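You operate a simulated robot arm through the tools that you are given. There is no shell and no other tool.

The job below is to be done with a simulated robot arm. You get a single attempt, and the scene is never put back.

## Task
Leak-test the body on the rig at the pressure on the card.
Fine: set the grey knob, clamp, turn the blue knob to TEST, wait for the result, vent, then lift the clamp.

Only the result counts: the job must be done as asked and must still hold three seconds after the hand-in. Knocking over, shifting, dropping, spilling or breaking anything else fails it.

## Robot
A 7-joint arm with a two-finger parallel gripper, fixed in place. Base frame: the origin is on the floor under the middle of its stand, x ahead of it, y to its left, z up; the work surface is at about z = 892. Readings come in mm, degrees, newtons and seconds.
With the tool pointing down near the work surface it reaches from about 300 to 700 mm from the base axis. Its first joint turns from -66.0 to 66.0 degrees. Payload 1.57 kg.
The TCP is the grasp point between the finger pads, 30 mm short of the fingertips. In the tool frame z runs along the fingers and y along their closing line. The gripper opens to 110 mm. The fingers are 24 mm wide and 12 mm thick; the gripper's body (48 by 112 mm) begins 78 mm behind the TCP.
Orientation is that of the tool frame in the base frame, as [roll, pitch, yaw] about the fixed x, y, z axes, in that order (R = Rz(yaw) Ry(pitch) Rx(roll)). With the fingers straight down and closing along the base's y, the tool's x points along the base's -x, its y along +y and its z along -z.

## Interface
- The arm moves only by the tool step_arm. Its argument "rows" is a list of rows, each a list of 7 numbers: the gripper command, from -1 (fully open) to 1 (shut), values between in proportion, then the shift along the base's x, y, z in cm, then the turn, a rotation vector about the base's x, y, z in degrees. In form: [[grip, dx, dy, dz, ax, ay, az], ...]. A call has 1 to 20 rows; each row is the pose to reach, as a shift and turn from the pose commanded when the call began. A row lasts 0.2 s, in which the tool goes at most 50 mm and 8.6 degrees; a call with a longer step from one row to the next is refused whole, and so is a gripper value outside its range. A pose out of reach is approached as far as the arm can. The call stops where the force on the tool passes 70 N (or 10 N more than at its start, if that is more) or the arm is blocked; 0.2 s more then pass. The fingers move at their own pace (about 108 mm/s each) and stop on an object; they squeeze with about 27 N. The grip force told is the motor's: it shows also when the fingers shut on nothing. Time passes only in rows, and 0.2 s behind the last, so rows that repeat a pose let the fingers close. It gives the time, the measured TCP pose, the force on the tool (base axes), the opening and the grip force at its end, in the units of the frame above (readings bear some noise), with the torque about the TCP (base axes, N m) and any sound that the robot's microphone picked up.
- Cameras (640 x 400 px; columns grow to the right, rows downward): "scene" is fixed at [167.1, -386.9, 1427.3]; the picture's right is [0.80, -0.60, 0.00], its down [-0.21, -0.27, -0.94] and it looks along [0.57, 0.75, -0.34] (base axes); focal length 266 px, centre (320, 200). "wrist" rides on the gripper at [70, 16, -141] in the tool frame; the picture's right is [-0.23, 0.97, 0.00], its down [-0.86, -0.20, -0.48] and it looks along [-0.47, -0.11, 0.88] (tool axes); focal length 222 px, centre (320, 200).
- capture(camera): a new picture of that camera. No time passes.
- locate(camera, pixels): for up to 12 pixels [column, row] of the newest picture of that camera ("zoom" is the newest enlarged one), the place [x, y, z] in the base frame of the surface seen there, good to about 3 mm. No time passes.
- inspect(camera, box): a new picture of the part [left, top, right, bottom] of that camera's present view, enlarged. No time passes.
- finish_job(): hands the job in; it is judged then, once.

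Leave the gripper open and the arm clear of the work at the hand-in unless told otherwise.

The tools are called after "Call:" as a command line: name --pt "numbers of a row" for each row, then --argument value for the rest, lists and objects as JSON in quotes. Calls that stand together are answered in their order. step_arm: Moves the arm, as the interface text tells. Its arguments: {"type":"object","properties":{"rows":{"type":"array","items":{"type":"array","items":{"type":"number"}}}},"required":["rows"]} The other tools are called the same way: capture (camera) takes a picture; locate (camera, pixels) gives the place of the surface under pixels of a picture; inspect (camera, box) takes an enlarged picture of a part of a camera's view; finish_job () hands the job in.

At the start:

```text
t: 0.0
tool_pos: [358.3, 45.0, 1331.7]
orientation: [-180.0, -0.1, 180.0]
force: [-0.2, -0.1, 0.4]
wrist_torque: [-0.02, -0.01, 0.01]
finger_gap: 110.0
finger_force: 0.1
```

scene: 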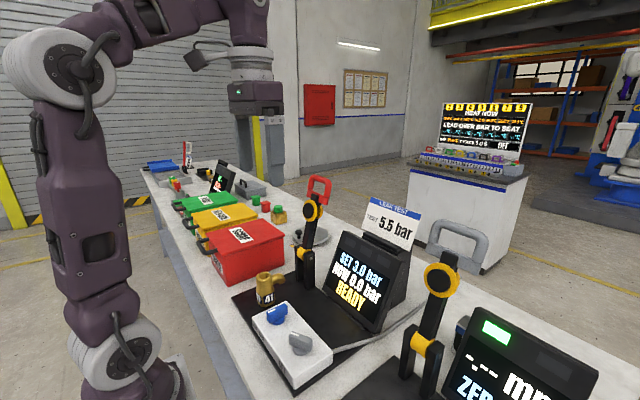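
wrist: 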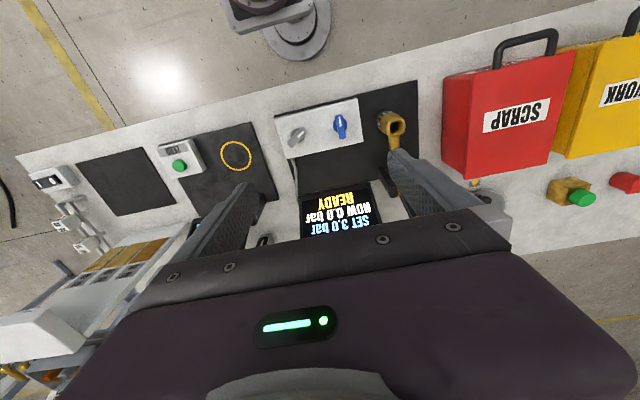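

I see the rig in the scene picture: a black base with a brass body near (265,288), a white box with a blue knob (278,312) and a grey knob (300,342), a clamp lever with a red handle (318,190), and a display reading SET 3.0, NOW 0.0, READY. The card says LEAK TEST 5.5 bar. Next I enlarge these parts.

Call:
inspect --camera "scene" --box '[220, 160, 460, 390]'

Call:
inspect --camera "wrist" --box '[240, 70, 480, 240]'

Call:
inspect --camera "scene" --box '[350, 190, 430, 250]'

```text
1.74 times, centred on (340, 275) of scene
```

zoom: 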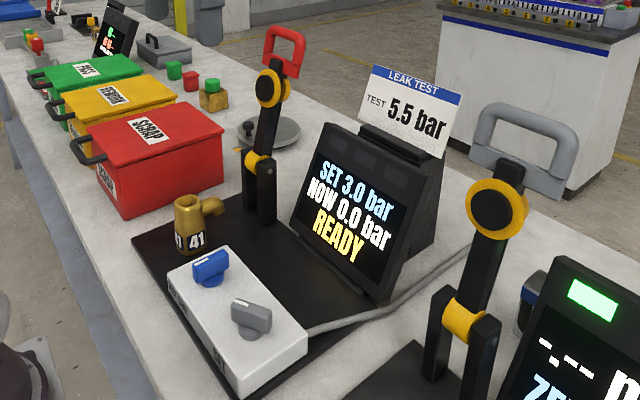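

```text
2.35 times, centred on (360, 155) of wrist
```

zoom: 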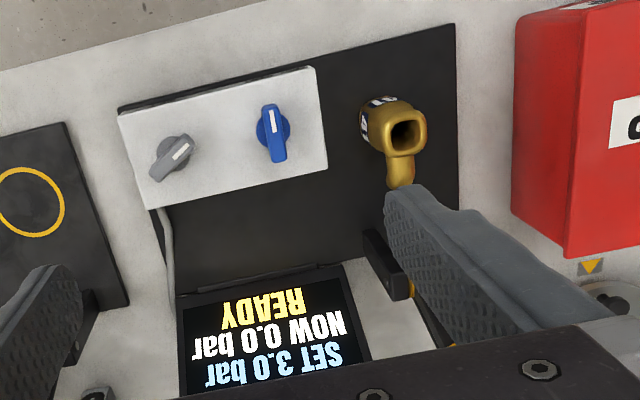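

```text
6.67 times, centred on (390, 220) of scene
```

zoom: 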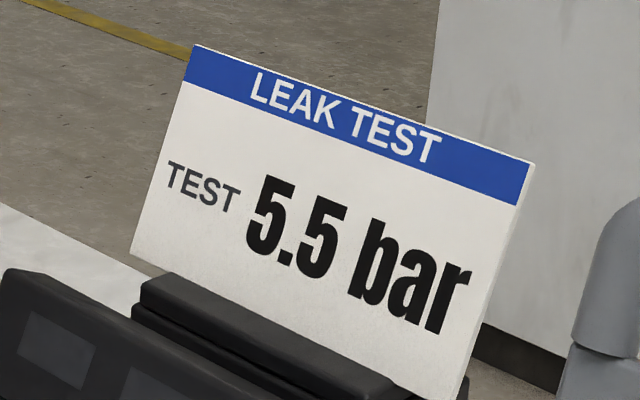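

The card reads TEST 5.5 bar and the display SET 3.0. The body (41) is on the rig already. Next I locate the knobs, body, and clamp parts in the scene picture.

Call:
capture --camera "scene"

Call:
locate --camera "scene" --pixels '[[278, 310], [300, 340], [263, 290], [278, 278], [319, 180], [310, 208], [303, 255], [255, 318], [300, 385], [331, 345], [285, 302], [318, 197]]'

Call:
inspect --camera "scene" --box '[240, 260, 360, 390]'

Call:
inspect --camera "scene" --box '[270, 165, 360, 295]'

```text
taken
```

scene: 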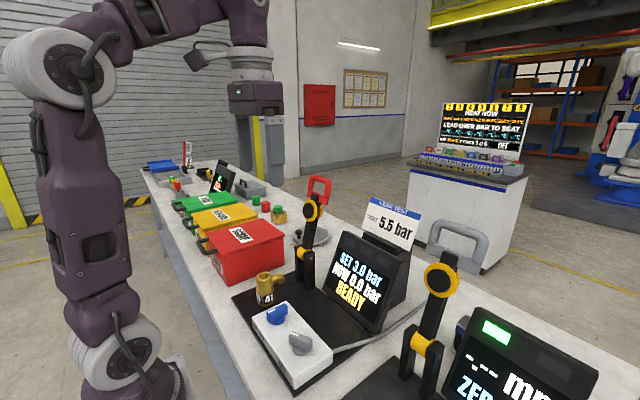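

```text
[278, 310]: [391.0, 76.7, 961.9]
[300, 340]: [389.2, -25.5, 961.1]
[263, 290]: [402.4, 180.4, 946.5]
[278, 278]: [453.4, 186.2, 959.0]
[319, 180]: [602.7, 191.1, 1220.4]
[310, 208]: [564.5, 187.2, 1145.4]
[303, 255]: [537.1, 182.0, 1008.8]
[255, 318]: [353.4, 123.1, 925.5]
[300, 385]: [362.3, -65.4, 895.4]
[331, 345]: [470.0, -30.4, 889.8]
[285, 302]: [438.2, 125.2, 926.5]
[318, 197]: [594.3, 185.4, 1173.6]
```

```text
3.08 times, centred on (300, 325) of scene
```

zoom: 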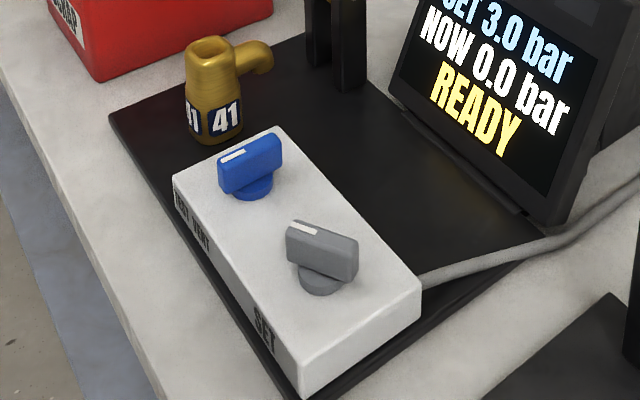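

```text
3.08 times, centred on (315, 230) of scene
```

zoom: 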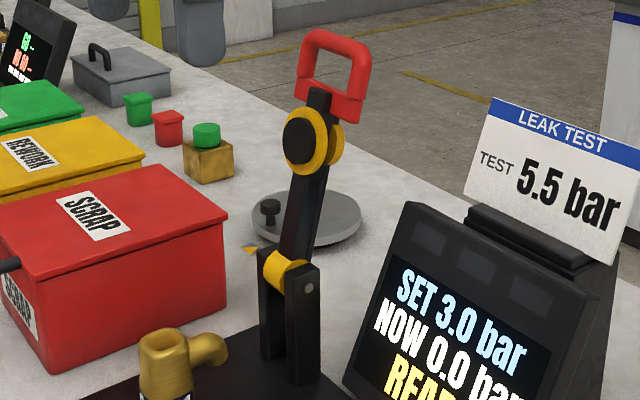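

Labels are on the front face of the white box. I enlarge that face to read them.

Call:
inspect --camera "scene" --box '[245, 310, 305, 390]'

Call:
inspect --camera "scene" --box '[250, 295, 330, 345]'

Call:
inspect --camera "scene" --box '[430, 90, 540, 160]'

```text
5.00 times, centred on (275, 350) of scene
```

zoom: 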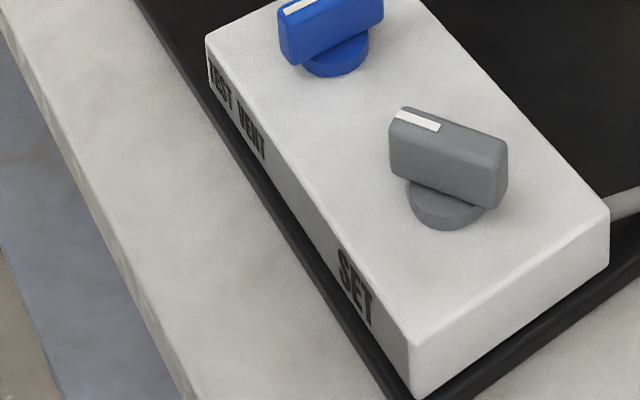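

```text
8.00 times, centred on (290, 320) of scene
```

zoom: 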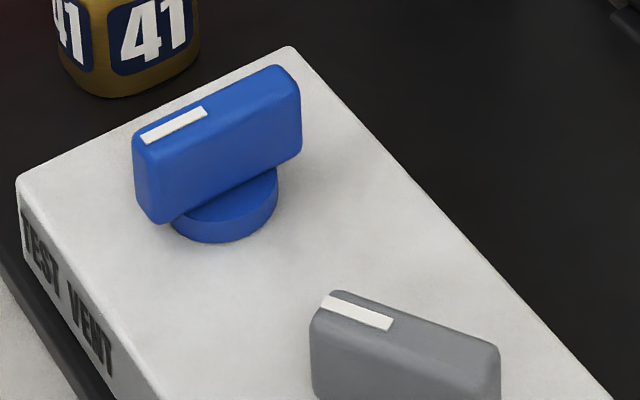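

```text
5.71 times, centred on (485, 125) of scene
```

zoom: 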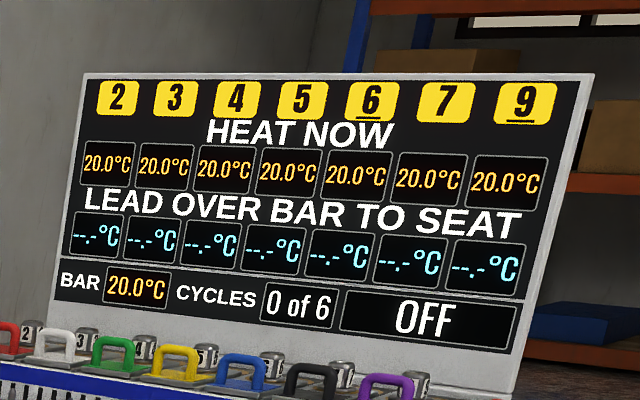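

TEST is on the left (+y) and VENT right of it on the front face under the blue knob, SET under the grey knob. I enlarge the wrist view of the knobs to find their bars' ends.

Call:
inspect --camera "wrist" --box '[275, 90, 425, 184]'

```text
4.26 times, centred on (350, 137) of wrist
```

zoom: 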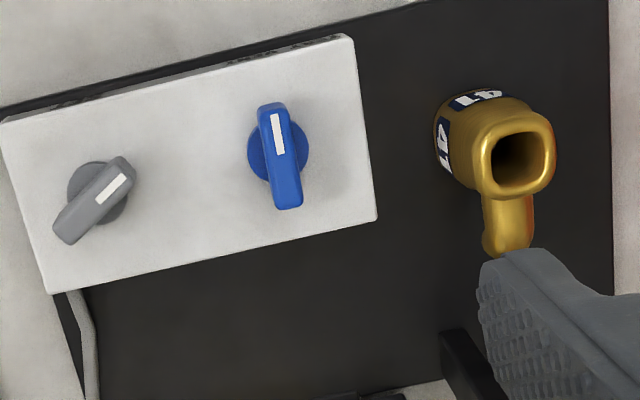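

Call:
locate --camera "zoom" --pixels '[[272, 107], [290, 203], [276, 130], [281, 155], [126, 162], [64, 237], [122, 185], [95, 200], [88, 165], [295, 145], [20, 125], [345, 45]]'

Call:
locate --camera "zoom" --pixels '[[60, 285], [370, 215], [520, 150], [550, 125], [490, 135], [520, 185], [515, 115], [505, 240], [600, 100], [300, 150], [262, 160], [78, 185]]'

```text
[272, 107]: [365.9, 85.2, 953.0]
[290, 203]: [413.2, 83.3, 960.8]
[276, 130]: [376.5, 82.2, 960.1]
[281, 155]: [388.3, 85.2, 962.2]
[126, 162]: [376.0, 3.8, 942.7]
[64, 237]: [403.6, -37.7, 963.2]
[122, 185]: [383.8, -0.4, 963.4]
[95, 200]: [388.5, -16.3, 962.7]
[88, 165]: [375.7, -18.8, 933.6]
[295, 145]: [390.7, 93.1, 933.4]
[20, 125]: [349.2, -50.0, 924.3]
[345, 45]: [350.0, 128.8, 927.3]
```

```text
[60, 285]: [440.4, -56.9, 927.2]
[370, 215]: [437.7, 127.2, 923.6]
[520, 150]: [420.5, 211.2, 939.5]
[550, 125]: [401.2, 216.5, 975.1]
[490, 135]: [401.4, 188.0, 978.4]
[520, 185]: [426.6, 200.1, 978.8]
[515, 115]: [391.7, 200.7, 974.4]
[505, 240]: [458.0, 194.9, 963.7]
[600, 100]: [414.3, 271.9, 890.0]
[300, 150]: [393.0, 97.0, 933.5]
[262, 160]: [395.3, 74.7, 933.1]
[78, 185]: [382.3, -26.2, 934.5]
```

Blue knob: bar along x from about (366,85) to (413,83), top z 962. Grey knob: bar centred about (390,-17), pointer about 58° from -x towards +y. Next I check the clamp handle and display geometry in the scene picture.

Call:
locate --camera "scene" --pixels '[[343, 232], [408, 268], [372, 200], [419, 213], [325, 300], [381, 334], [358, 280], [256, 325], [262, 337], [312, 183], [328, 183], [321, 177]]'

Call:
inspect --camera "scene" --box '[295, 170, 343, 222]'

```text
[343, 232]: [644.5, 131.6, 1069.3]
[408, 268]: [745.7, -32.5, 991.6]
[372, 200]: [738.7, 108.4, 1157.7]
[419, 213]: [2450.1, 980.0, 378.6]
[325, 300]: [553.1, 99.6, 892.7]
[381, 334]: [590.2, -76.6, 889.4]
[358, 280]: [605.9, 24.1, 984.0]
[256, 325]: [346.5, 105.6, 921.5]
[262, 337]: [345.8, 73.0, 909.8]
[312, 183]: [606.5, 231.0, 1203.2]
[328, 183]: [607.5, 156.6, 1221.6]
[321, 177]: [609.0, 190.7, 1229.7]
```

```text
7.69 times, centred on (319, 196) of scene
```

zoom: 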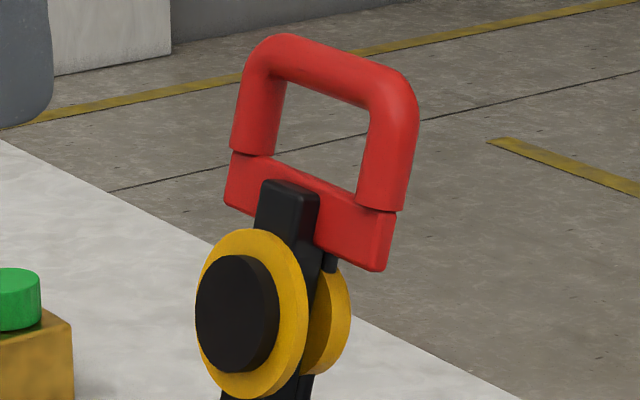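

The display screen is well back (x ≥ 550), the clamp handle's top bar is at about (609,193,1225), pivot about (545,187,1005). First the grey knob: I move above it at z≈1100 with the tool turned -58° about z so the fingers straddle its bar.

Call:
step_arm --pt "-1 0.4 -0.8 -3 0 0 -8" --pt "-1 0.9 -1.7 -6.5 0 0 -16" --pt "-1 1.4 -2.6 -10 0 0 -24" --pt "-1 1.8 -3.5 -13.5 0 0 -32" --pt "-1 2.3 -4.4 -17 0 0 -40" --pt "-1 2.8 -5.3 -20 0 0 -48" --pt "-1 3.2 -6.1 -23 0 0 -56" --pt "-1 3.2 -6.1 -23 0 0 -58"

Call:
capture --camera "wrist"

Call:
capture --camera "scene"

```text
t: 1.8
tool_pos: [388.0, -17.2, 1099.9]
orientation: [179.9, 0.0, 121.9]
force: [0.2, -0.4, 0.4]
wrist_torque: [0.01, 0.03, 0.05]
finger_gap: 110.1
finger_force: 0.2
```

```text
taken
```

wrist: 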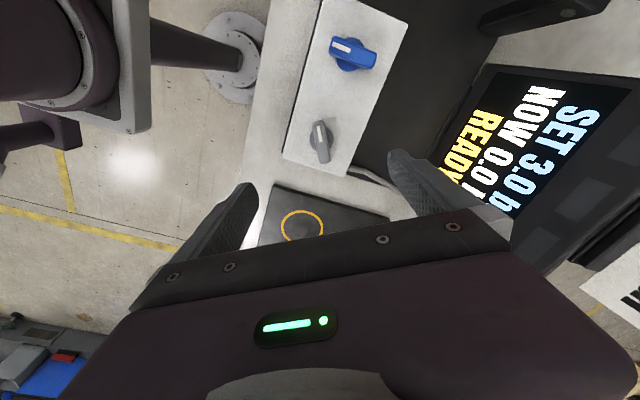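

```text
taken
```

scene: 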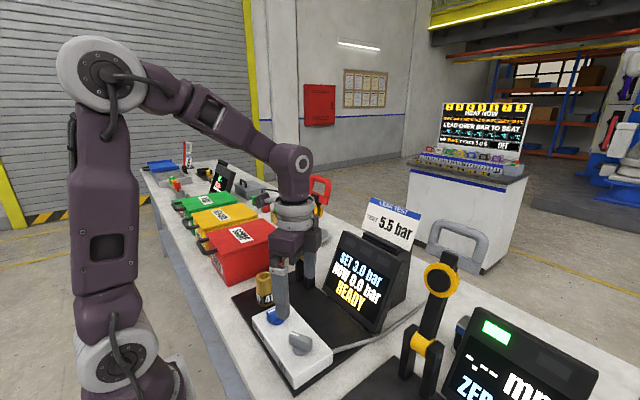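

The grey knob sits at about (321,141) of the wrist picture, nearly upright between the fingers, so the alignment is close. I enlarge it to measure.

Call:
inspect --camera "wrist" --box '[270, 20, 430, 180]'

```text
2.50 times, centred on (350, 100) of wrist
```

zoom: 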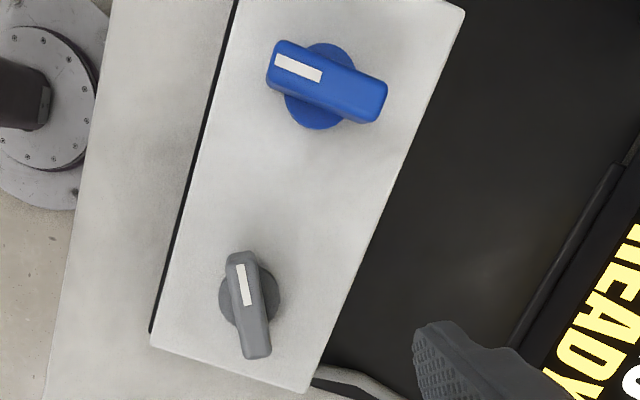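

Call:
locate --camera "zoom" --pixels '[[241, 258], [257, 350], [245, 285], [251, 310], [225, 300], [276, 292], [275, 55], [380, 105], [330, 85], [300, 120], [325, 48], [247, 298]]'

```text
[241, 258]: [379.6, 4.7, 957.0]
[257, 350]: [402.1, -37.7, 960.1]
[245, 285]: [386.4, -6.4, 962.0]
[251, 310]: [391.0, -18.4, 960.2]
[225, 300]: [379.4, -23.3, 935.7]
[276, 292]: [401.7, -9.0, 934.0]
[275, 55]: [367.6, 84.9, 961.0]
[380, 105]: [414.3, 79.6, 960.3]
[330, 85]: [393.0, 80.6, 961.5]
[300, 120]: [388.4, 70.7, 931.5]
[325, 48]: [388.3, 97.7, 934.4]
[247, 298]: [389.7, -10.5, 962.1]
```

Grey bar runs from about (380,5) to (402,-38): centre (391,-16.5), pointer at 62°. I turn 4° more, narrow the fingers to about 60 mm and go down to z≈1000 first.

Call:
step_arm --pt "-0.1 0.1 0 -3 0 0 -4" --pt "-0.1 0.1 0 -6 0 0 -4" --pt "-0.1 0.1 0 -9 0 0 -4" --pt "-0.1 0.1 0 -10 0 0 -4" --pt "-0.1 0.1 0 -10 0 0 -4"

Call:
capture --camera "wrist"

```text
t: 3.0
tool_pos: [392.3, -16.3, 999.9]
orientation: [180.0, 0.0, 118.0]
force: [0.2, 0.0, -0.3]
wrist_torque: [-0.02, 0.01, 0.01]
finger_gap: 60.6
finger_force: 0.0
```

```text
taken
```

wrist: 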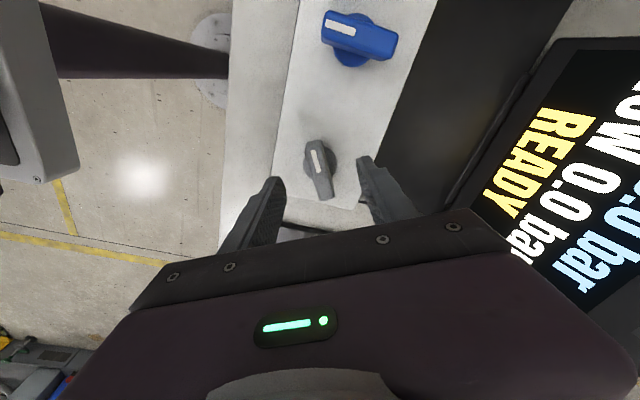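

The bar lies between the fingers, aligned with them. I lower 30 mm (fingertips at about z 940, above the 934 disc) and close on it.

Call:
step_arm --pt "-0.1 0 0 -1.5 0 0 0" --pt "-0.1 0 0 -2.9 0 0 0" --pt "-0.1 0 0 -2.9 0 0 0" --pt "0.4 0 0 -2.9 0 0 0" --pt "0.7 0 0 -2.9 0 0 0" --pt "1 0 0 -2.9 0 0 0" --pt "1 0 0 -2.9 0 0 0"

Call:
capture --camera "wrist"

Call:
inspect --camera "scene" --box '[230, 220, 400, 390]'

```text
t: 4.6
tool_pos: [390.8, -16.3, 973.3]
orientation: [180.0, 0.0, 118.0]
force: [0.1, -1.2, -5.4]
wrist_torque: [-0.29, -0.21, -0.01]
finger_gap: 15.8
finger_force: 31.8
```

```text
taken
```

wrist: 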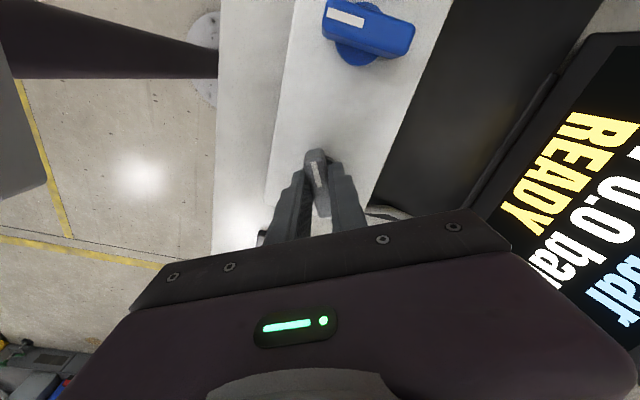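

```text
2.35 times, centred on (315, 305) of scene
```

zoom: 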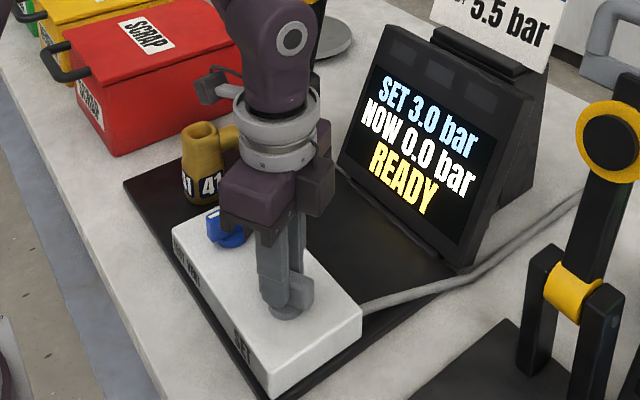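

The knob is gripped (gap 15.8 mm). I turn a small trial of -8° about z (clockwise from above) and read the display.

Call:
step_arm --pt "1 0 0 0 0 0 -4" --pt "1 0 0 0 0 0 -8" --pt "1 0 0 0 0 0 -8"

Call:
inspect --camera "scene" --box '[300, 220, 420, 340]'

```text
t: 5.4
tool_pos: [391.3, -15.3, 971.9]
orientation: [180.0, 0.0, 110.0]
force: [-2.6, 2.7, -0.4]
wrist_torque: [-0.3, 0.0, -0.01]
finger_gap: 16.0
finger_force: 31.7
```

```text
3.33 times, centred on (360, 280) of scene
```

zoom: 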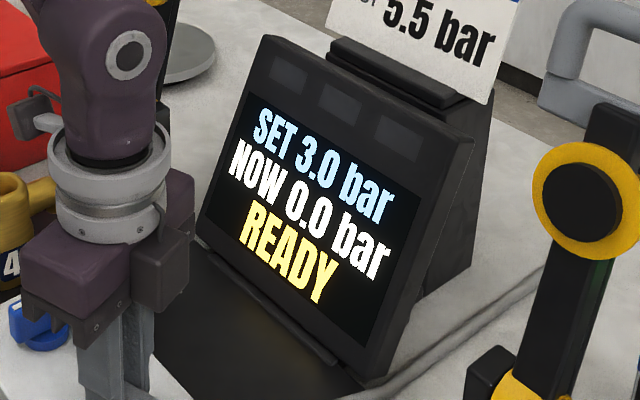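

Still SET 3.0. It may have steps, so I turn another 8° the same way and read again.

Call:
step_arm --pt "1 0 0 0 0 0 -4" --pt "1 0 0 0 0 0 -8" --pt "1 0 0 0 0 0 -8"

Call:
inspect --camera "scene" --box '[300, 220, 420, 340]'

Call:
capture --camera "wrist"

```text
t: 6.2
tool_pos: [390.8, -14.7, 972.5]
orientation: [179.9, 0.0, 102.0]
force: [1.8, 20.6, 22.6]
wrist_torque: [0.31, 0.57, 0.06]
finger_gap: 15.8
finger_force: 31.8
```

```text
3.33 times, centred on (360, 280) of scene
```

zoom: 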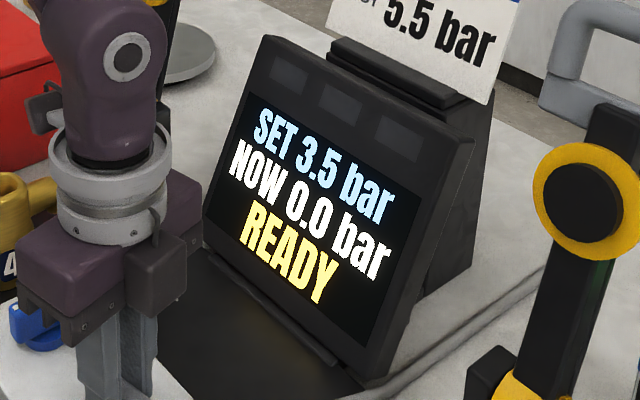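

```text
taken
```

wrist: 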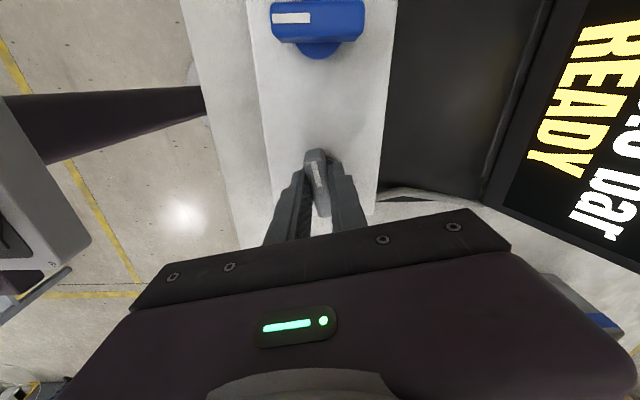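

SET is now 3.5; turning clockwise raises it by 0.5 per step. The force reading shows 20 N sideways, so I hold a moment to see whether it settles.

Call:
step_arm --pt "1 0 0 0 0 0 0" --pt "1 0 0 0 0 0 0"

```text
t: 6.8
tool_pos: [391.1, -16.0, 971.8]
orientation: [179.9, 0.0, 101.9]
force: [4.6, 24.2, 19.3]
wrist_torque: [0.48, 0.06, 0.01]
finger_gap: 15.7
finger_force: 31.6
```

The force persists (24 N along the bar, 19 N up). I open and re-close to relieve it, then check the picture for centring.

Call:
step_arm --pt "0.5 0 0 0 0 0 0" --pt "0.5 0 0 0 0 0 0"

Call:
inspect --camera "wrist" --box '[220, 100, 420, 260]'

```text
t: 7.4
tool_pos: [390.6, -16.6, 973.2]
orientation: [179.9, 0.1, 102.0]
force: [-0.5, -0.1, 0.7]
wrist_torque: [-0.02, 0.0, 0.01]
finger_gap: 27.3
finger_force: 0.0
```

```text
2.50 times, centred on (320, 180) of wrist
```

zoom: 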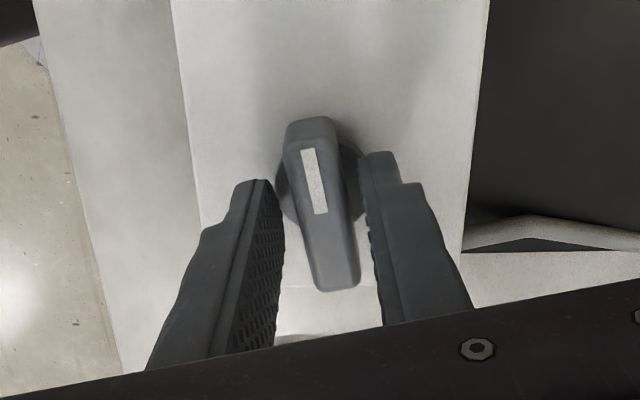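

Call:
locate --camera "zoom" --pixels '[[310, 122], [337, 285], [308, 155], [318, 208], [325, 230], [290, 205], [352, 165]]'

Call:
inspect --camera "scene" --box '[300, 220, 420, 340]'

```text
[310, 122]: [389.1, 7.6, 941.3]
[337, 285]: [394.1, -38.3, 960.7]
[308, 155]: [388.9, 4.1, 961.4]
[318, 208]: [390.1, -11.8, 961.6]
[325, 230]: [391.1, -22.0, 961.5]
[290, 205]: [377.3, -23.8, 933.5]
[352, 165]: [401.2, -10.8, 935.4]
```

```text
3.33 times, centred on (360, 280) of scene
```

zoom: 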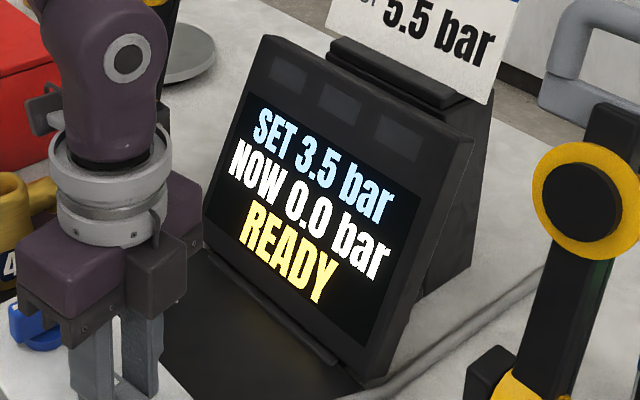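

The bar's centre is at about (391,-16), right at the TCP; force is now zero and SET stays 3.5. I close again and turn 12° more.

Call:
step_arm --pt "0.8 0 0 0 0 0 0" --pt "1 0 0 0 0 0 0" --pt "1 0 0 0 0 0 0" --pt "1 0 0 0 0 0 -4" --pt "1 0 0 0 0 0 -8" --pt "1 0 0 0 0 0 -12" --pt "1 0 0 0 0 0 -12"

Call:
inspect --camera "scene" --box '[300, 220, 420, 340]'

```text
t: 9.0
tool_pos: [391.3, -16.2, 971.5]
orientation: [180.0, -0.1, 90.0]
force: [10.4, 8.0, -8.3]
wrist_torque: [-0.38, -0.13, 0.06]
finger_gap: 16.1
finger_force: 31.2
```

```text
3.33 times, centred on (360, 280) of scene
```

zoom: 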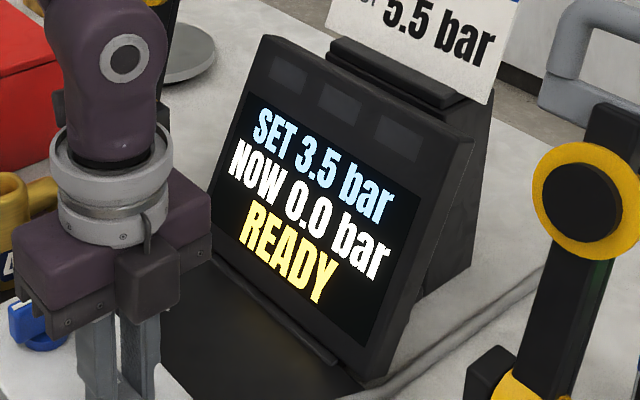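

Still 3.5. I turn 8° more and read.

Call:
step_arm --pt "1 0 0 0 0 0 -4" --pt "1 0 0 0 0 0 -8" --pt "1 0 0 0 0 0 -8"

Call:
inspect --camera "scene" --box '[300, 220, 420, 340]'

```text
t: 9.8
tool_pos: [392.4, -16.2, 972.2]
orientation: [179.9, 0.0, 82.0]
force: [17.6, 6.5, -5.2]
wrist_torque: [0.97, -0.2, 0.0]
finger_gap: 16.2
finger_force: 31.3
```

```text
3.33 times, centred on (360, 280) of scene
```

zoom: 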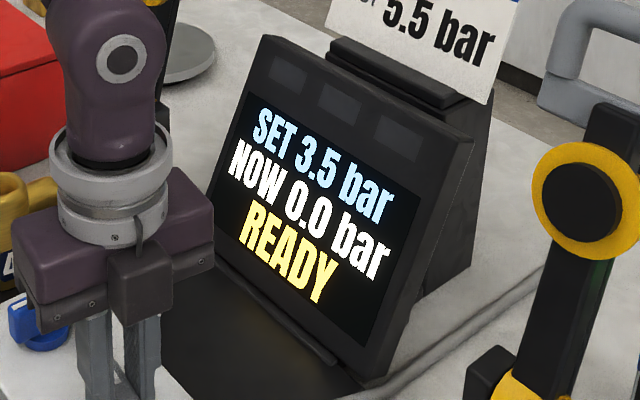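

Still 3.5. I check whether the knob actually followed the fingers.

Call:
inspect --camera "wrist" --box '[220, 100, 420, 260]'

Call:
inspect --camera "scene" --box '[240, 280, 340, 390]'

```text
2.50 times, centred on (320, 180) of wrist
```

zoom: 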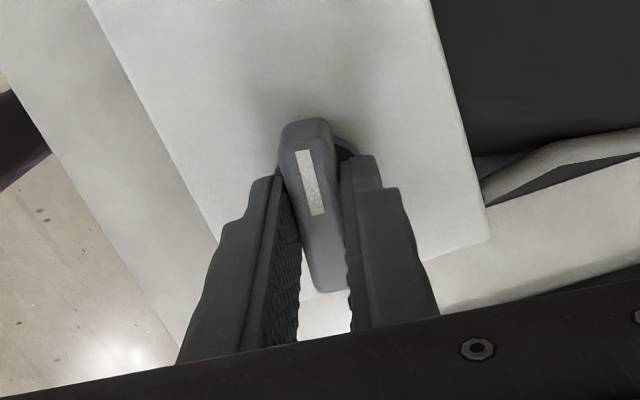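

```text
3.64 times, centred on (290, 335) of scene
```

zoom: 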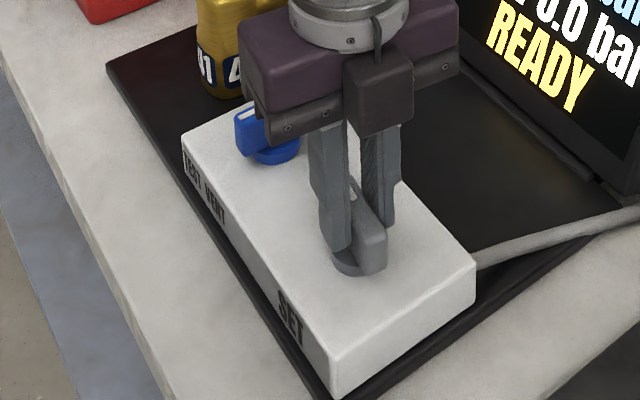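

The knob did follow; the pointer is now at about 98°. The steps seem to be about 30° for 0.5 bar. I continue 24° more and read.

Call:
step_arm --pt "1 0 0 0 0 0 -4" --pt "1 0 0 0 0 0 -8" --pt "1 0 0 0 0 0 -12" --pt "1 0 0 0 0 0 -16" --pt "1 0 0 0 0 0 -20" --pt "1 0 0 0 0 0 -22" --pt "1 0 0 0 0 0 -22"

Call:
inspect --camera "scene" --box '[300, 220, 420, 340]'

Call:
capture --camera "wrist"

```text
t: 11.4
tool_pos: [392.4, -15.7, 970.9]
orientation: [179.9, -0.1, 60.0]
force: [28.5, 8.2, -19.7]
wrist_torque: [0.34, -0.23, 0.04]
finger_gap: 16.1
finger_force: 31.4
```

```text
3.33 times, centred on (360, 280) of scene
```

zoom: 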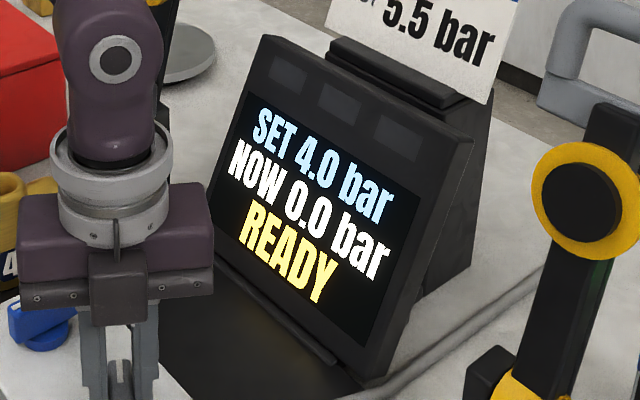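

```text
taken
```

wrist: 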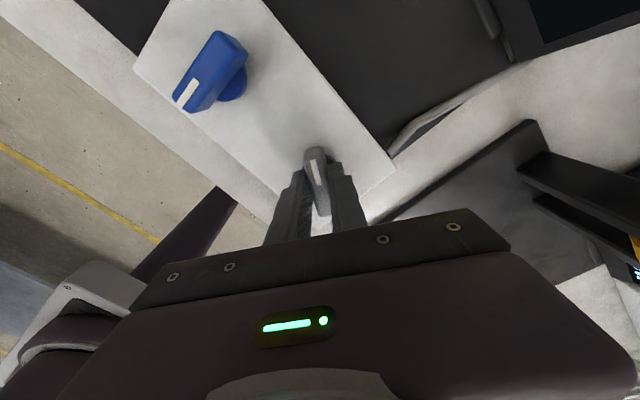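

SET 4.0 at pointer 120°, so each 30° is 0.5 bar, and 5.5 is at 210°. I release to relieve the side force, regrip and turn 30° more.

Call:
step_arm --pt "0.5 0 0 0 0 0 0" --pt "0.5 0 0 0 0 0 0" --pt "0.8 0 0 0 0 0 0" --pt "1 0 0 0 0 0 0" --pt "1 0 0 0 0 0 0" --pt "1 0 0 0 0 0 -5" --pt "1 0 0 0 0 0 -10" --pt "1 0 0 0 0 0 -15" --pt "1 0 0 0 0 0 -20" --pt "1 0 0 0 0 0 -25" --pt "1 0 0 0 0 0 -30" --pt "1 0 0 0 0 0 -30"

Call:
inspect --camera "scene" --box '[300, 220, 420, 340]'

Call:
capture --camera "wrist"

```text
t: 14.0
tool_pos: [391.2, -17.7, 972.0]
orientation: [179.8, -0.2, 29.9]
force: [17.7, -23.3, 27.9]
wrist_torque: [-0.1, -0.24, 0.0]
finger_gap: 15.9
finger_force: 31.8
```

```text
3.33 times, centred on (360, 280) of scene
```

zoom: 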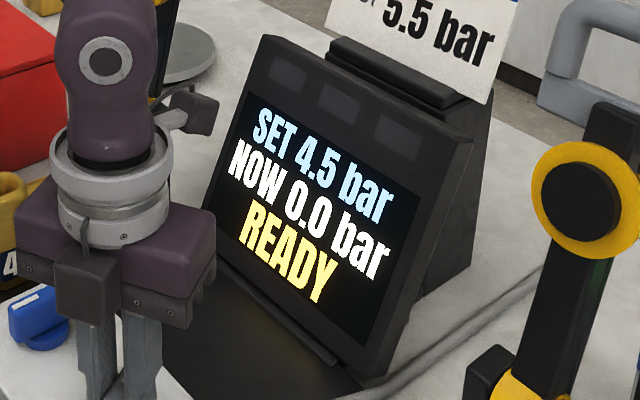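

```text
taken
```

wrist: 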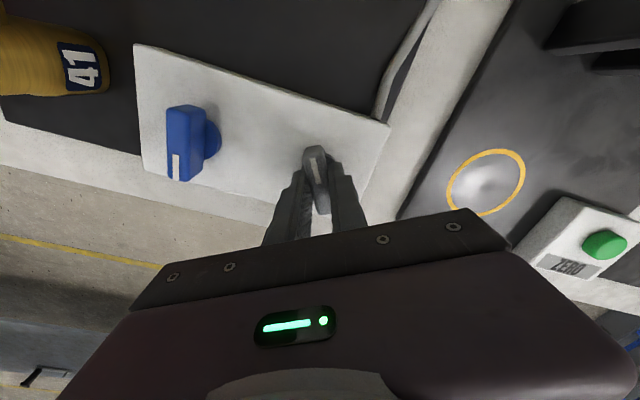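

SET 4.5. The arm still turns freely. I regrip again and turn another 30°.

Call:
step_arm --pt "0.5 0 0 0 0 0 0" --pt "0.5 0 0 0 0 0 0" --pt "0.8 0 0 0 0 0 0" --pt "1 0 0 0 0 0 0" --pt "1 0 0 0 0 0 0" --pt "1 0 0 0 0 0 -5" --pt "1 0 0 0 0 0 -10" --pt "1 0 0 0 0 0 -15" --pt "1 0 0 0 0 0 -20" --pt "1 0 0 0 0 0 -25" --pt "1 0 0 0 0 0 -30" --pt "1 0 0 0 0 0 -30"

Call:
inspect --camera "scene" --box '[300, 220, 420, 340]'

Call:
capture --camera "wrist"

```text
t: 16.6
tool_pos: [392.5, -17.5, 971.8]
orientation: [179.8, -0.1, -0.1]
force: [3.8, -37.1, -12.7]
wrist_torque: [-0.35, 0.57, 0.0]
finger_gap: 15.9
finger_force: 31.4
```

```text
3.33 times, centred on (360, 280) of scene
```

zoom: 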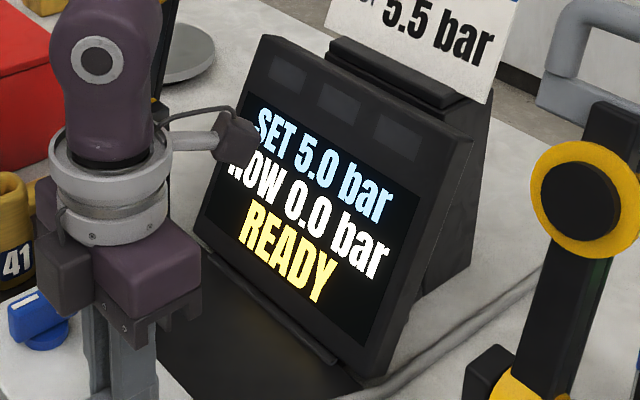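

```text
taken
```

wrist: 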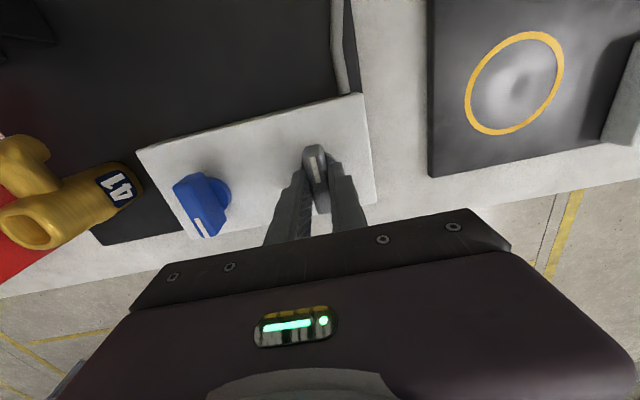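

SET 5.0. One more regrip and 30° turn should give 5.5.

Call:
step_arm --pt "0.5 0 0 0 0 0 0" --pt "0.5 0 0 0 0 0 0" --pt "0.8 0 0 0 0 0 0" --pt "1 0 0 0 0 0 0" --pt "1 0 0 0 0 0 0" --pt "1 0 0 0 0 0 -5" --pt "1 0 0 0 0 0 -10" --pt "1 0 0 0 0 0 -15" --pt "1 0 0 0 0 0 -20" --pt "1 0 0 0 0 0 -25" --pt "1 0 0 0 0 0 -30" --pt "1 0 0 0 0 0 -30"

Call:
inspect --camera "scene" --box '[300, 220, 420, 340]'

Call:
capture --camera "wrist"

```text
t: 19.2
tool_pos: [390.8, -16.6, 972.5]
orientation: [179.9, -0.1, -30.0]
force: [-7.6, -27.2, -11.1]
wrist_torque: [-0.15, 0.57, -0.03]
finger_gap: 15.8
finger_force: 31.5
```

```text
3.33 times, centred on (360, 280) of scene
```

zoom: 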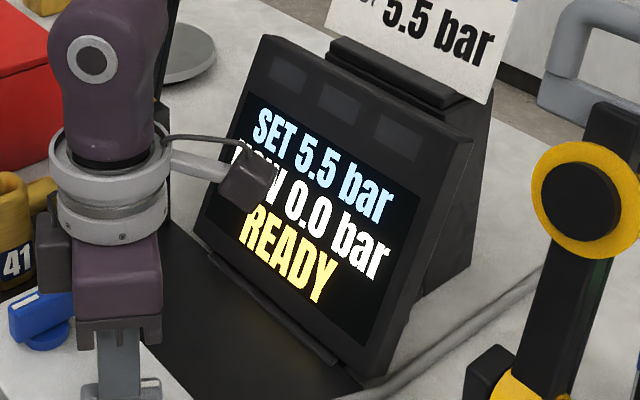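

```text
taken
```

wrist: 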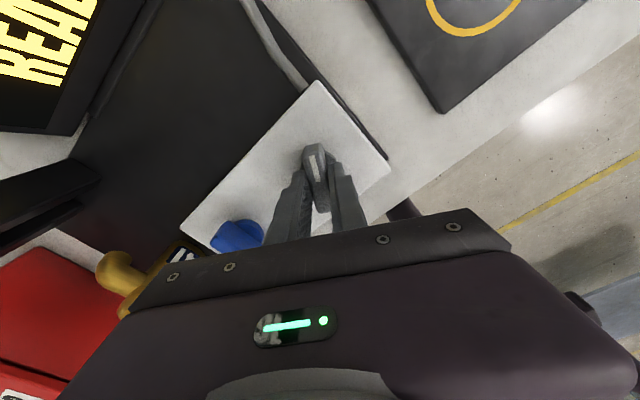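

SET now reads 5.5, matching the card. I open the fingers, rise straight up, and check that the setting holds.

Call:
step_arm --pt "0.3 0 0 0 0 0 0" --pt "0.2 0 0 0 0 0 0" --pt "0.2 0 0 0 0 0 0" --pt "0.2 0 0 3 0 0 0" --pt "0.2 0 0 7 0 0 0" --pt "0.2 0 0 12 0 0 0" --pt "0.2 0 0 16 0 0 8" --pt "0.2 0 0 20 0 0 16" --pt "0.2 0 0 24 0 0 24" --pt "0.2 0 0 28 0 0 32" --pt "0.2 0 0 31 0 0 40" --pt "0.2 0 0 33 0 0 48" --pt "0.2 0 0 34 0 0 56" --pt "0.2 0 0 34 0 0 64" --pt "0.2 0 0 34 0 0 72" --pt "0.2 0 0 34 0 0 80" --pt "0.2 0 0 34 0 0 88"

Call:
capture --camera "scene"

Call:
capture --camera "wrist"

```text
t: 22.8
tool_pos: [391.6, -16.8, 1311.1]
orientation: [180.0, 0.1, 58.2]
force: [-0.3, 0.4, 0.7]
wrist_torque: [0.02, 0.04, -0.02]
finger_gap: 43.9
finger_force: 0.1
```

```text
taken
```

scene: 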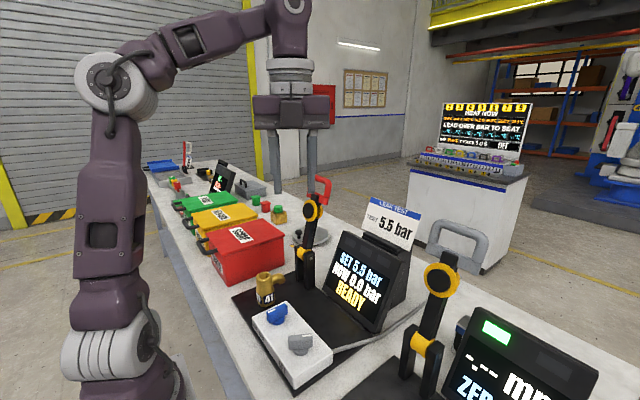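

```text
taken
```

wrist: 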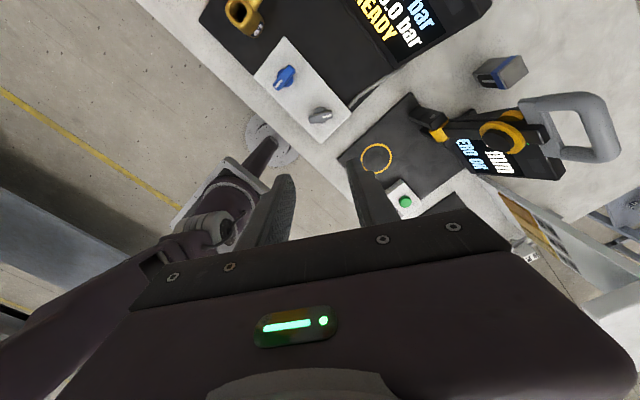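

SET 5.5 holds and the knobs are clear. Next I turn to yaw 90 (fingers closing along x) and go over to above the clamp handle at about (600,193), staying at z≈1330.

Call:
step_arm --pt "0.2 2 2 1 0 0 5" --pt "0.2 5 5 2 0 0 10" --pt "0.2 8 8 2 0 0 15" --pt "0.2 11 11 2 0 0 20" --pt "0.2 14 14 2 0 0 25" --pt "0.2 17 17 2 0 0 32" --pt "0.2 19 19 2 0 0 32" --pt "0.2 20.8 21 2 0 0 32" --pt "0.2 20.8 21 2 0 0 32"

Call:
capture --camera "wrist"

Call:
capture --camera "scene"

```text
t: 24.8
tool_pos: [480.1, 146.2, 1293.9]
orientation: [179.8, 0.0, 90.0]
force: [0.3, 0.7, 0.1]
wrist_torque: [0.02, -0.02, 0.01]
finger_gap: 44.1
finger_force: 0.1
out of reach, approached as far as the arm can: row 2, 3, 4, 5, 6, 7, 8, 9
```

```text
taken
```

wrist: 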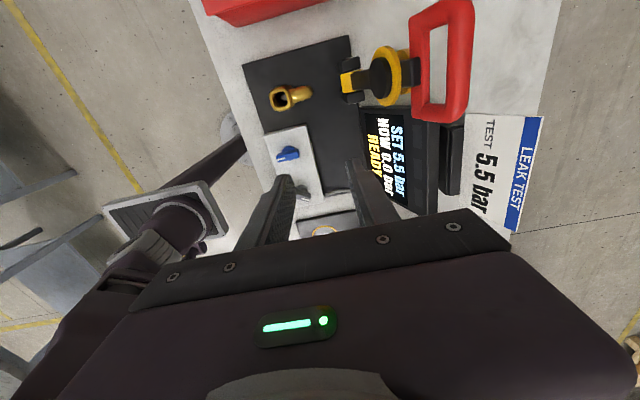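

```text
taken
```

scene: 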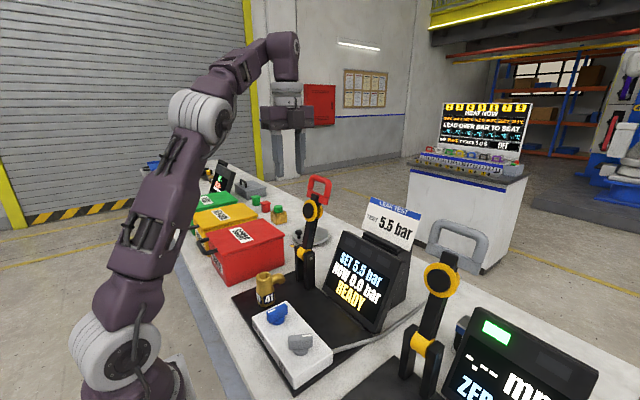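

With the tool straight down the arm stops at about (480,146,1294), so the raised handle is out of reach that way. I'll tilt the tool to point forward and down. First I measure the handle from this wrist view.

Call:
inspect --camera "wrist" --box '[330, 0, 490, 130]'

Call:
locate --camera "wrist" --pixels '[[458, 15], [458, 60], [455, 105], [440, 8], [432, 110], [415, 55], [421, 60], [470, 60], [395, 70], [349, 78], [376, 76], [410, 70]]'

```text
3.08 times, centred on (410, 65) of wrist
```

zoom: 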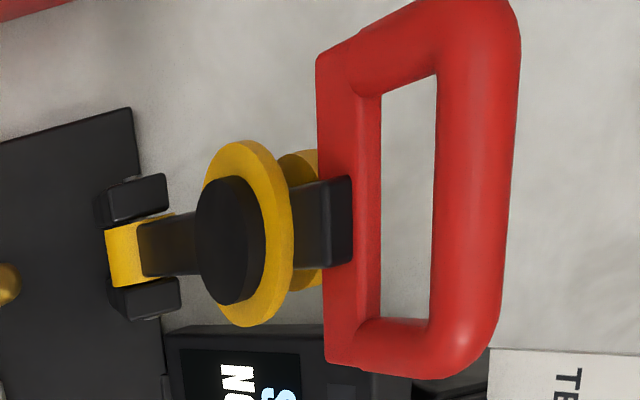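

```text
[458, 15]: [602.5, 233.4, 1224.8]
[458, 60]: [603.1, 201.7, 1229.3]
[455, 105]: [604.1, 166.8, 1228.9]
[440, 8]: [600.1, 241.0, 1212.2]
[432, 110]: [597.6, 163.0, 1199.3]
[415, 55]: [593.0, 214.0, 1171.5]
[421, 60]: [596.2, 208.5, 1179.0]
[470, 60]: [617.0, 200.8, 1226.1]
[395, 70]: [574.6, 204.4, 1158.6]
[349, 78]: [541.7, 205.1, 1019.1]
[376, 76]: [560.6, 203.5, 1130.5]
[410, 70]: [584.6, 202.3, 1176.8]
```

The handle's top bar is at about (609,202,1221), about 20 mm thick, with the lever's plane at y≈203. Since the last target was out of reach, I back off a little to learn which pose the next shifts count from.

Call:
step_arm --pt "0.2 -4 -1.5 -1.3 0 0 0" --pt "0.2 -8 -3 -2.6 0 0 0" --pt "0.2 -12 -5 -4 0 0 0" --pt "0.2 -12 -5 -4 0 0 0"

```text
t: 25.8
tool_pos: [359.1, 93.3, 1253.6]
orientation: [180.0, 0.0, 90.0]
force: [0.9, 0.2, 0.4]
wrist_torque: [0.03, 0.02, 0.01]
finger_gap: 44.1
finger_force: 0.0
```

The shifts count from the clipped pose. I now go to a waiting pose about 90 mm short of the handle bar, at about (516,203,1274), with the tool tilted -60° about y (pointing forward, 30° down), fingers about 34 mm apart.

Call:
step_arm --pt "0.38 1.5 1 0.2 0 -6 0" --pt "0.38 3 2 0.4 0 -12 0" --pt "0.38 4.5 3 0.6 0 -18 0" --pt "0.38 6 4 0.8 0 -24 0" --pt "0.38 7.5 5 1 0 -30 0" --pt "0.38 9 6 1.2 0 -36 0" --pt "0.38 10.5 7 1.4 0 -42 0" --pt "0.38 12 8 1.6 0 -48 0" --pt "0.38 13.5 9 1.8 0 -54 0" --pt "0.38 15 10 2 0 -60 0" --pt "0.38 15.7 10.8 2 0 -60 0" --pt "0.38 15.7 10.8 2 0 -60 0"

Call:
capture --camera "wrist"

Call:
capture --camera "scene"

```text
t: 28.4
tool_pos: [515.5, 200.3, 1273.9]
orientation: [119.9, 0.0, 90.1]
force: [-0.9, -0.6, 0.2]
wrist_torque: [-0.01, -0.03, 0.0]
finger_gap: 34.0
finger_force: 0.1
out of reach, approached as far as the arm can: row 9, 10
```

```text
taken
```

wrist: 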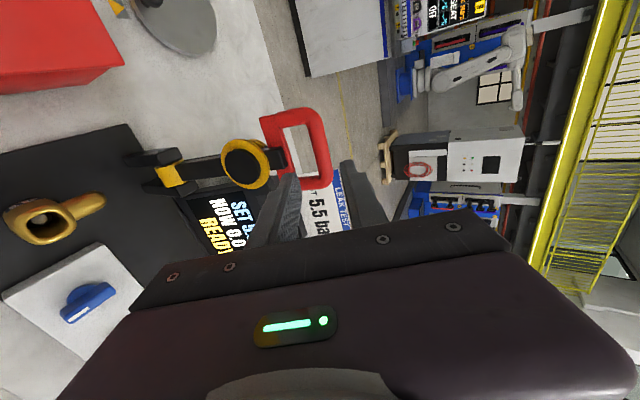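

```text
taken
```

scene: 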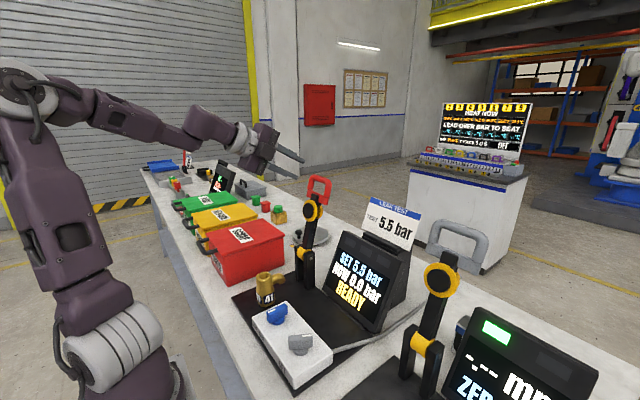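

I'm in the waiting pose. The handle appears at (295,140) of the wrist picture. I enlarge it to measure the bar exactly.

Call:
inspect --camera "wrist" --box '[210, 90, 370, 220]'

```text
3.08 times, centred on (290, 155) of wrist
```

zoom: 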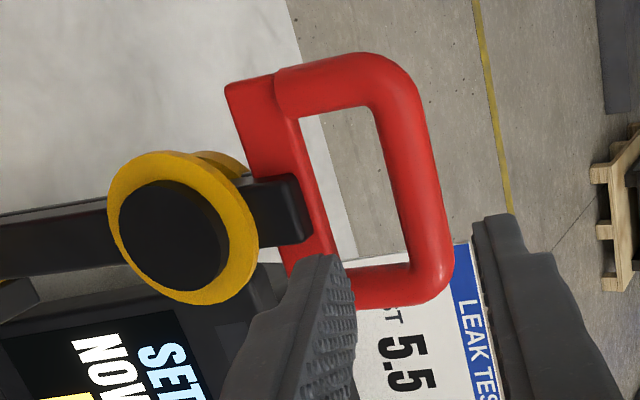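

Call:
locate --camera "zoom" --pixels '[[395, 120], [410, 170], [425, 220], [440, 270], [388, 130], [430, 165], [398, 185], [415, 195], [300, 130], [325, 225], [340, 85], [285, 200]]'

```text
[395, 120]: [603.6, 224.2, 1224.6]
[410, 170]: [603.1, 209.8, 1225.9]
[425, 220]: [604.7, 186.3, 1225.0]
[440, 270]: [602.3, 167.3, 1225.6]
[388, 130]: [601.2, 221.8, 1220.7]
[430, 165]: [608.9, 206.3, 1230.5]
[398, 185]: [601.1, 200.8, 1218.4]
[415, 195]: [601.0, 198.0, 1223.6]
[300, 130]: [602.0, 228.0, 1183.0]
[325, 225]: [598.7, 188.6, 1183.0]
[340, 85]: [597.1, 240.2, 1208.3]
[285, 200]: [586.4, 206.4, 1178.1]
```

Bar centre is about (610,203,1220.5), radius about 10, crossbar edge about 38 mm below it. I advance 60 mm along the tool direction and check before going the rest of the way.

Call:
step_arm --pt "0.38 1.8 0 -1 0 0 0" --pt "0.38 3.6 0 -2 0 0 0" --pt "0.38 5.2 0 -2.9 0 0 0" --pt "0.38 5.2 0 -2.9 0 0 0"

Call:
capture --camera "wrist"

Call:
inspect --camera "scene" --box '[220, 100, 380, 260]'

```text
t: 29.4
tool_pos: [523.6, 187.8, 1264.9]
orientation: [119.9, 0.0, 90.1]
force: [-0.2, 0.7, -0.3]
wrist_torque: [0.0, -0.01, -0.02]
finger_gap: 34.0
finger_force: 0.2
out of reach, approached as far as the arm can: row 1, 2, 3, 4
```

```text
taken
```

wrist: 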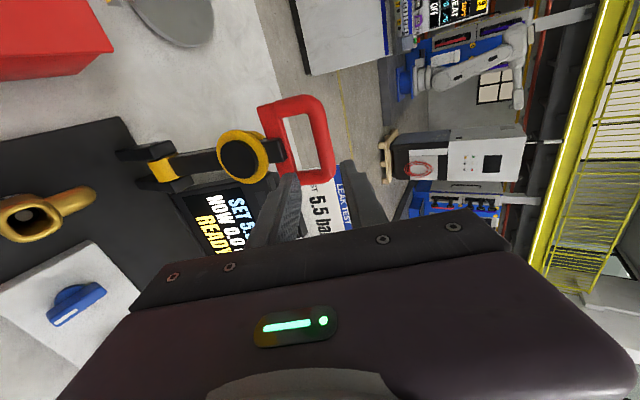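

```text
2.50 times, centred on (300, 180) of scene
```

zoom: 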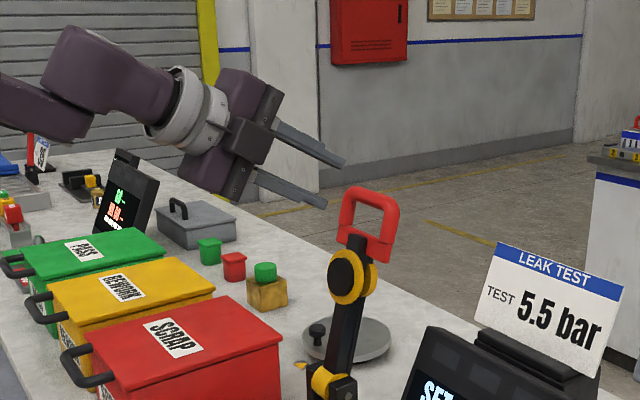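

The -30° tool angle runs into an arm limit. I try a steeper tool angle of 45° (rotate +15° about y), going to the matching waiting pose (534,203,1296).

Call:
step_arm --pt "0.38 0 0.4 1 0 5 0" --pt "0.38 0.4 0.8 2 0 10 0" --pt "0.38 0.8 1.2 3.1 0 15 0" --pt "0.38 1.1 1.5 3.1 0 15 0" --pt "0.38 1.1 1.5 3.1 0 15 0"

```text
t: 30.6
tool_pos: [534.6, 201.5, 1294.0]
orientation: [135.0, 0.1, 90.0]
force: [-0.2, -0.1, 0.6]
wrist_torque: [-0.02, 0.02, 0.0]
finger_gap: 34.0
finger_force: 0.1
out of reach, approached as far as the arm can: row 1, 2
```

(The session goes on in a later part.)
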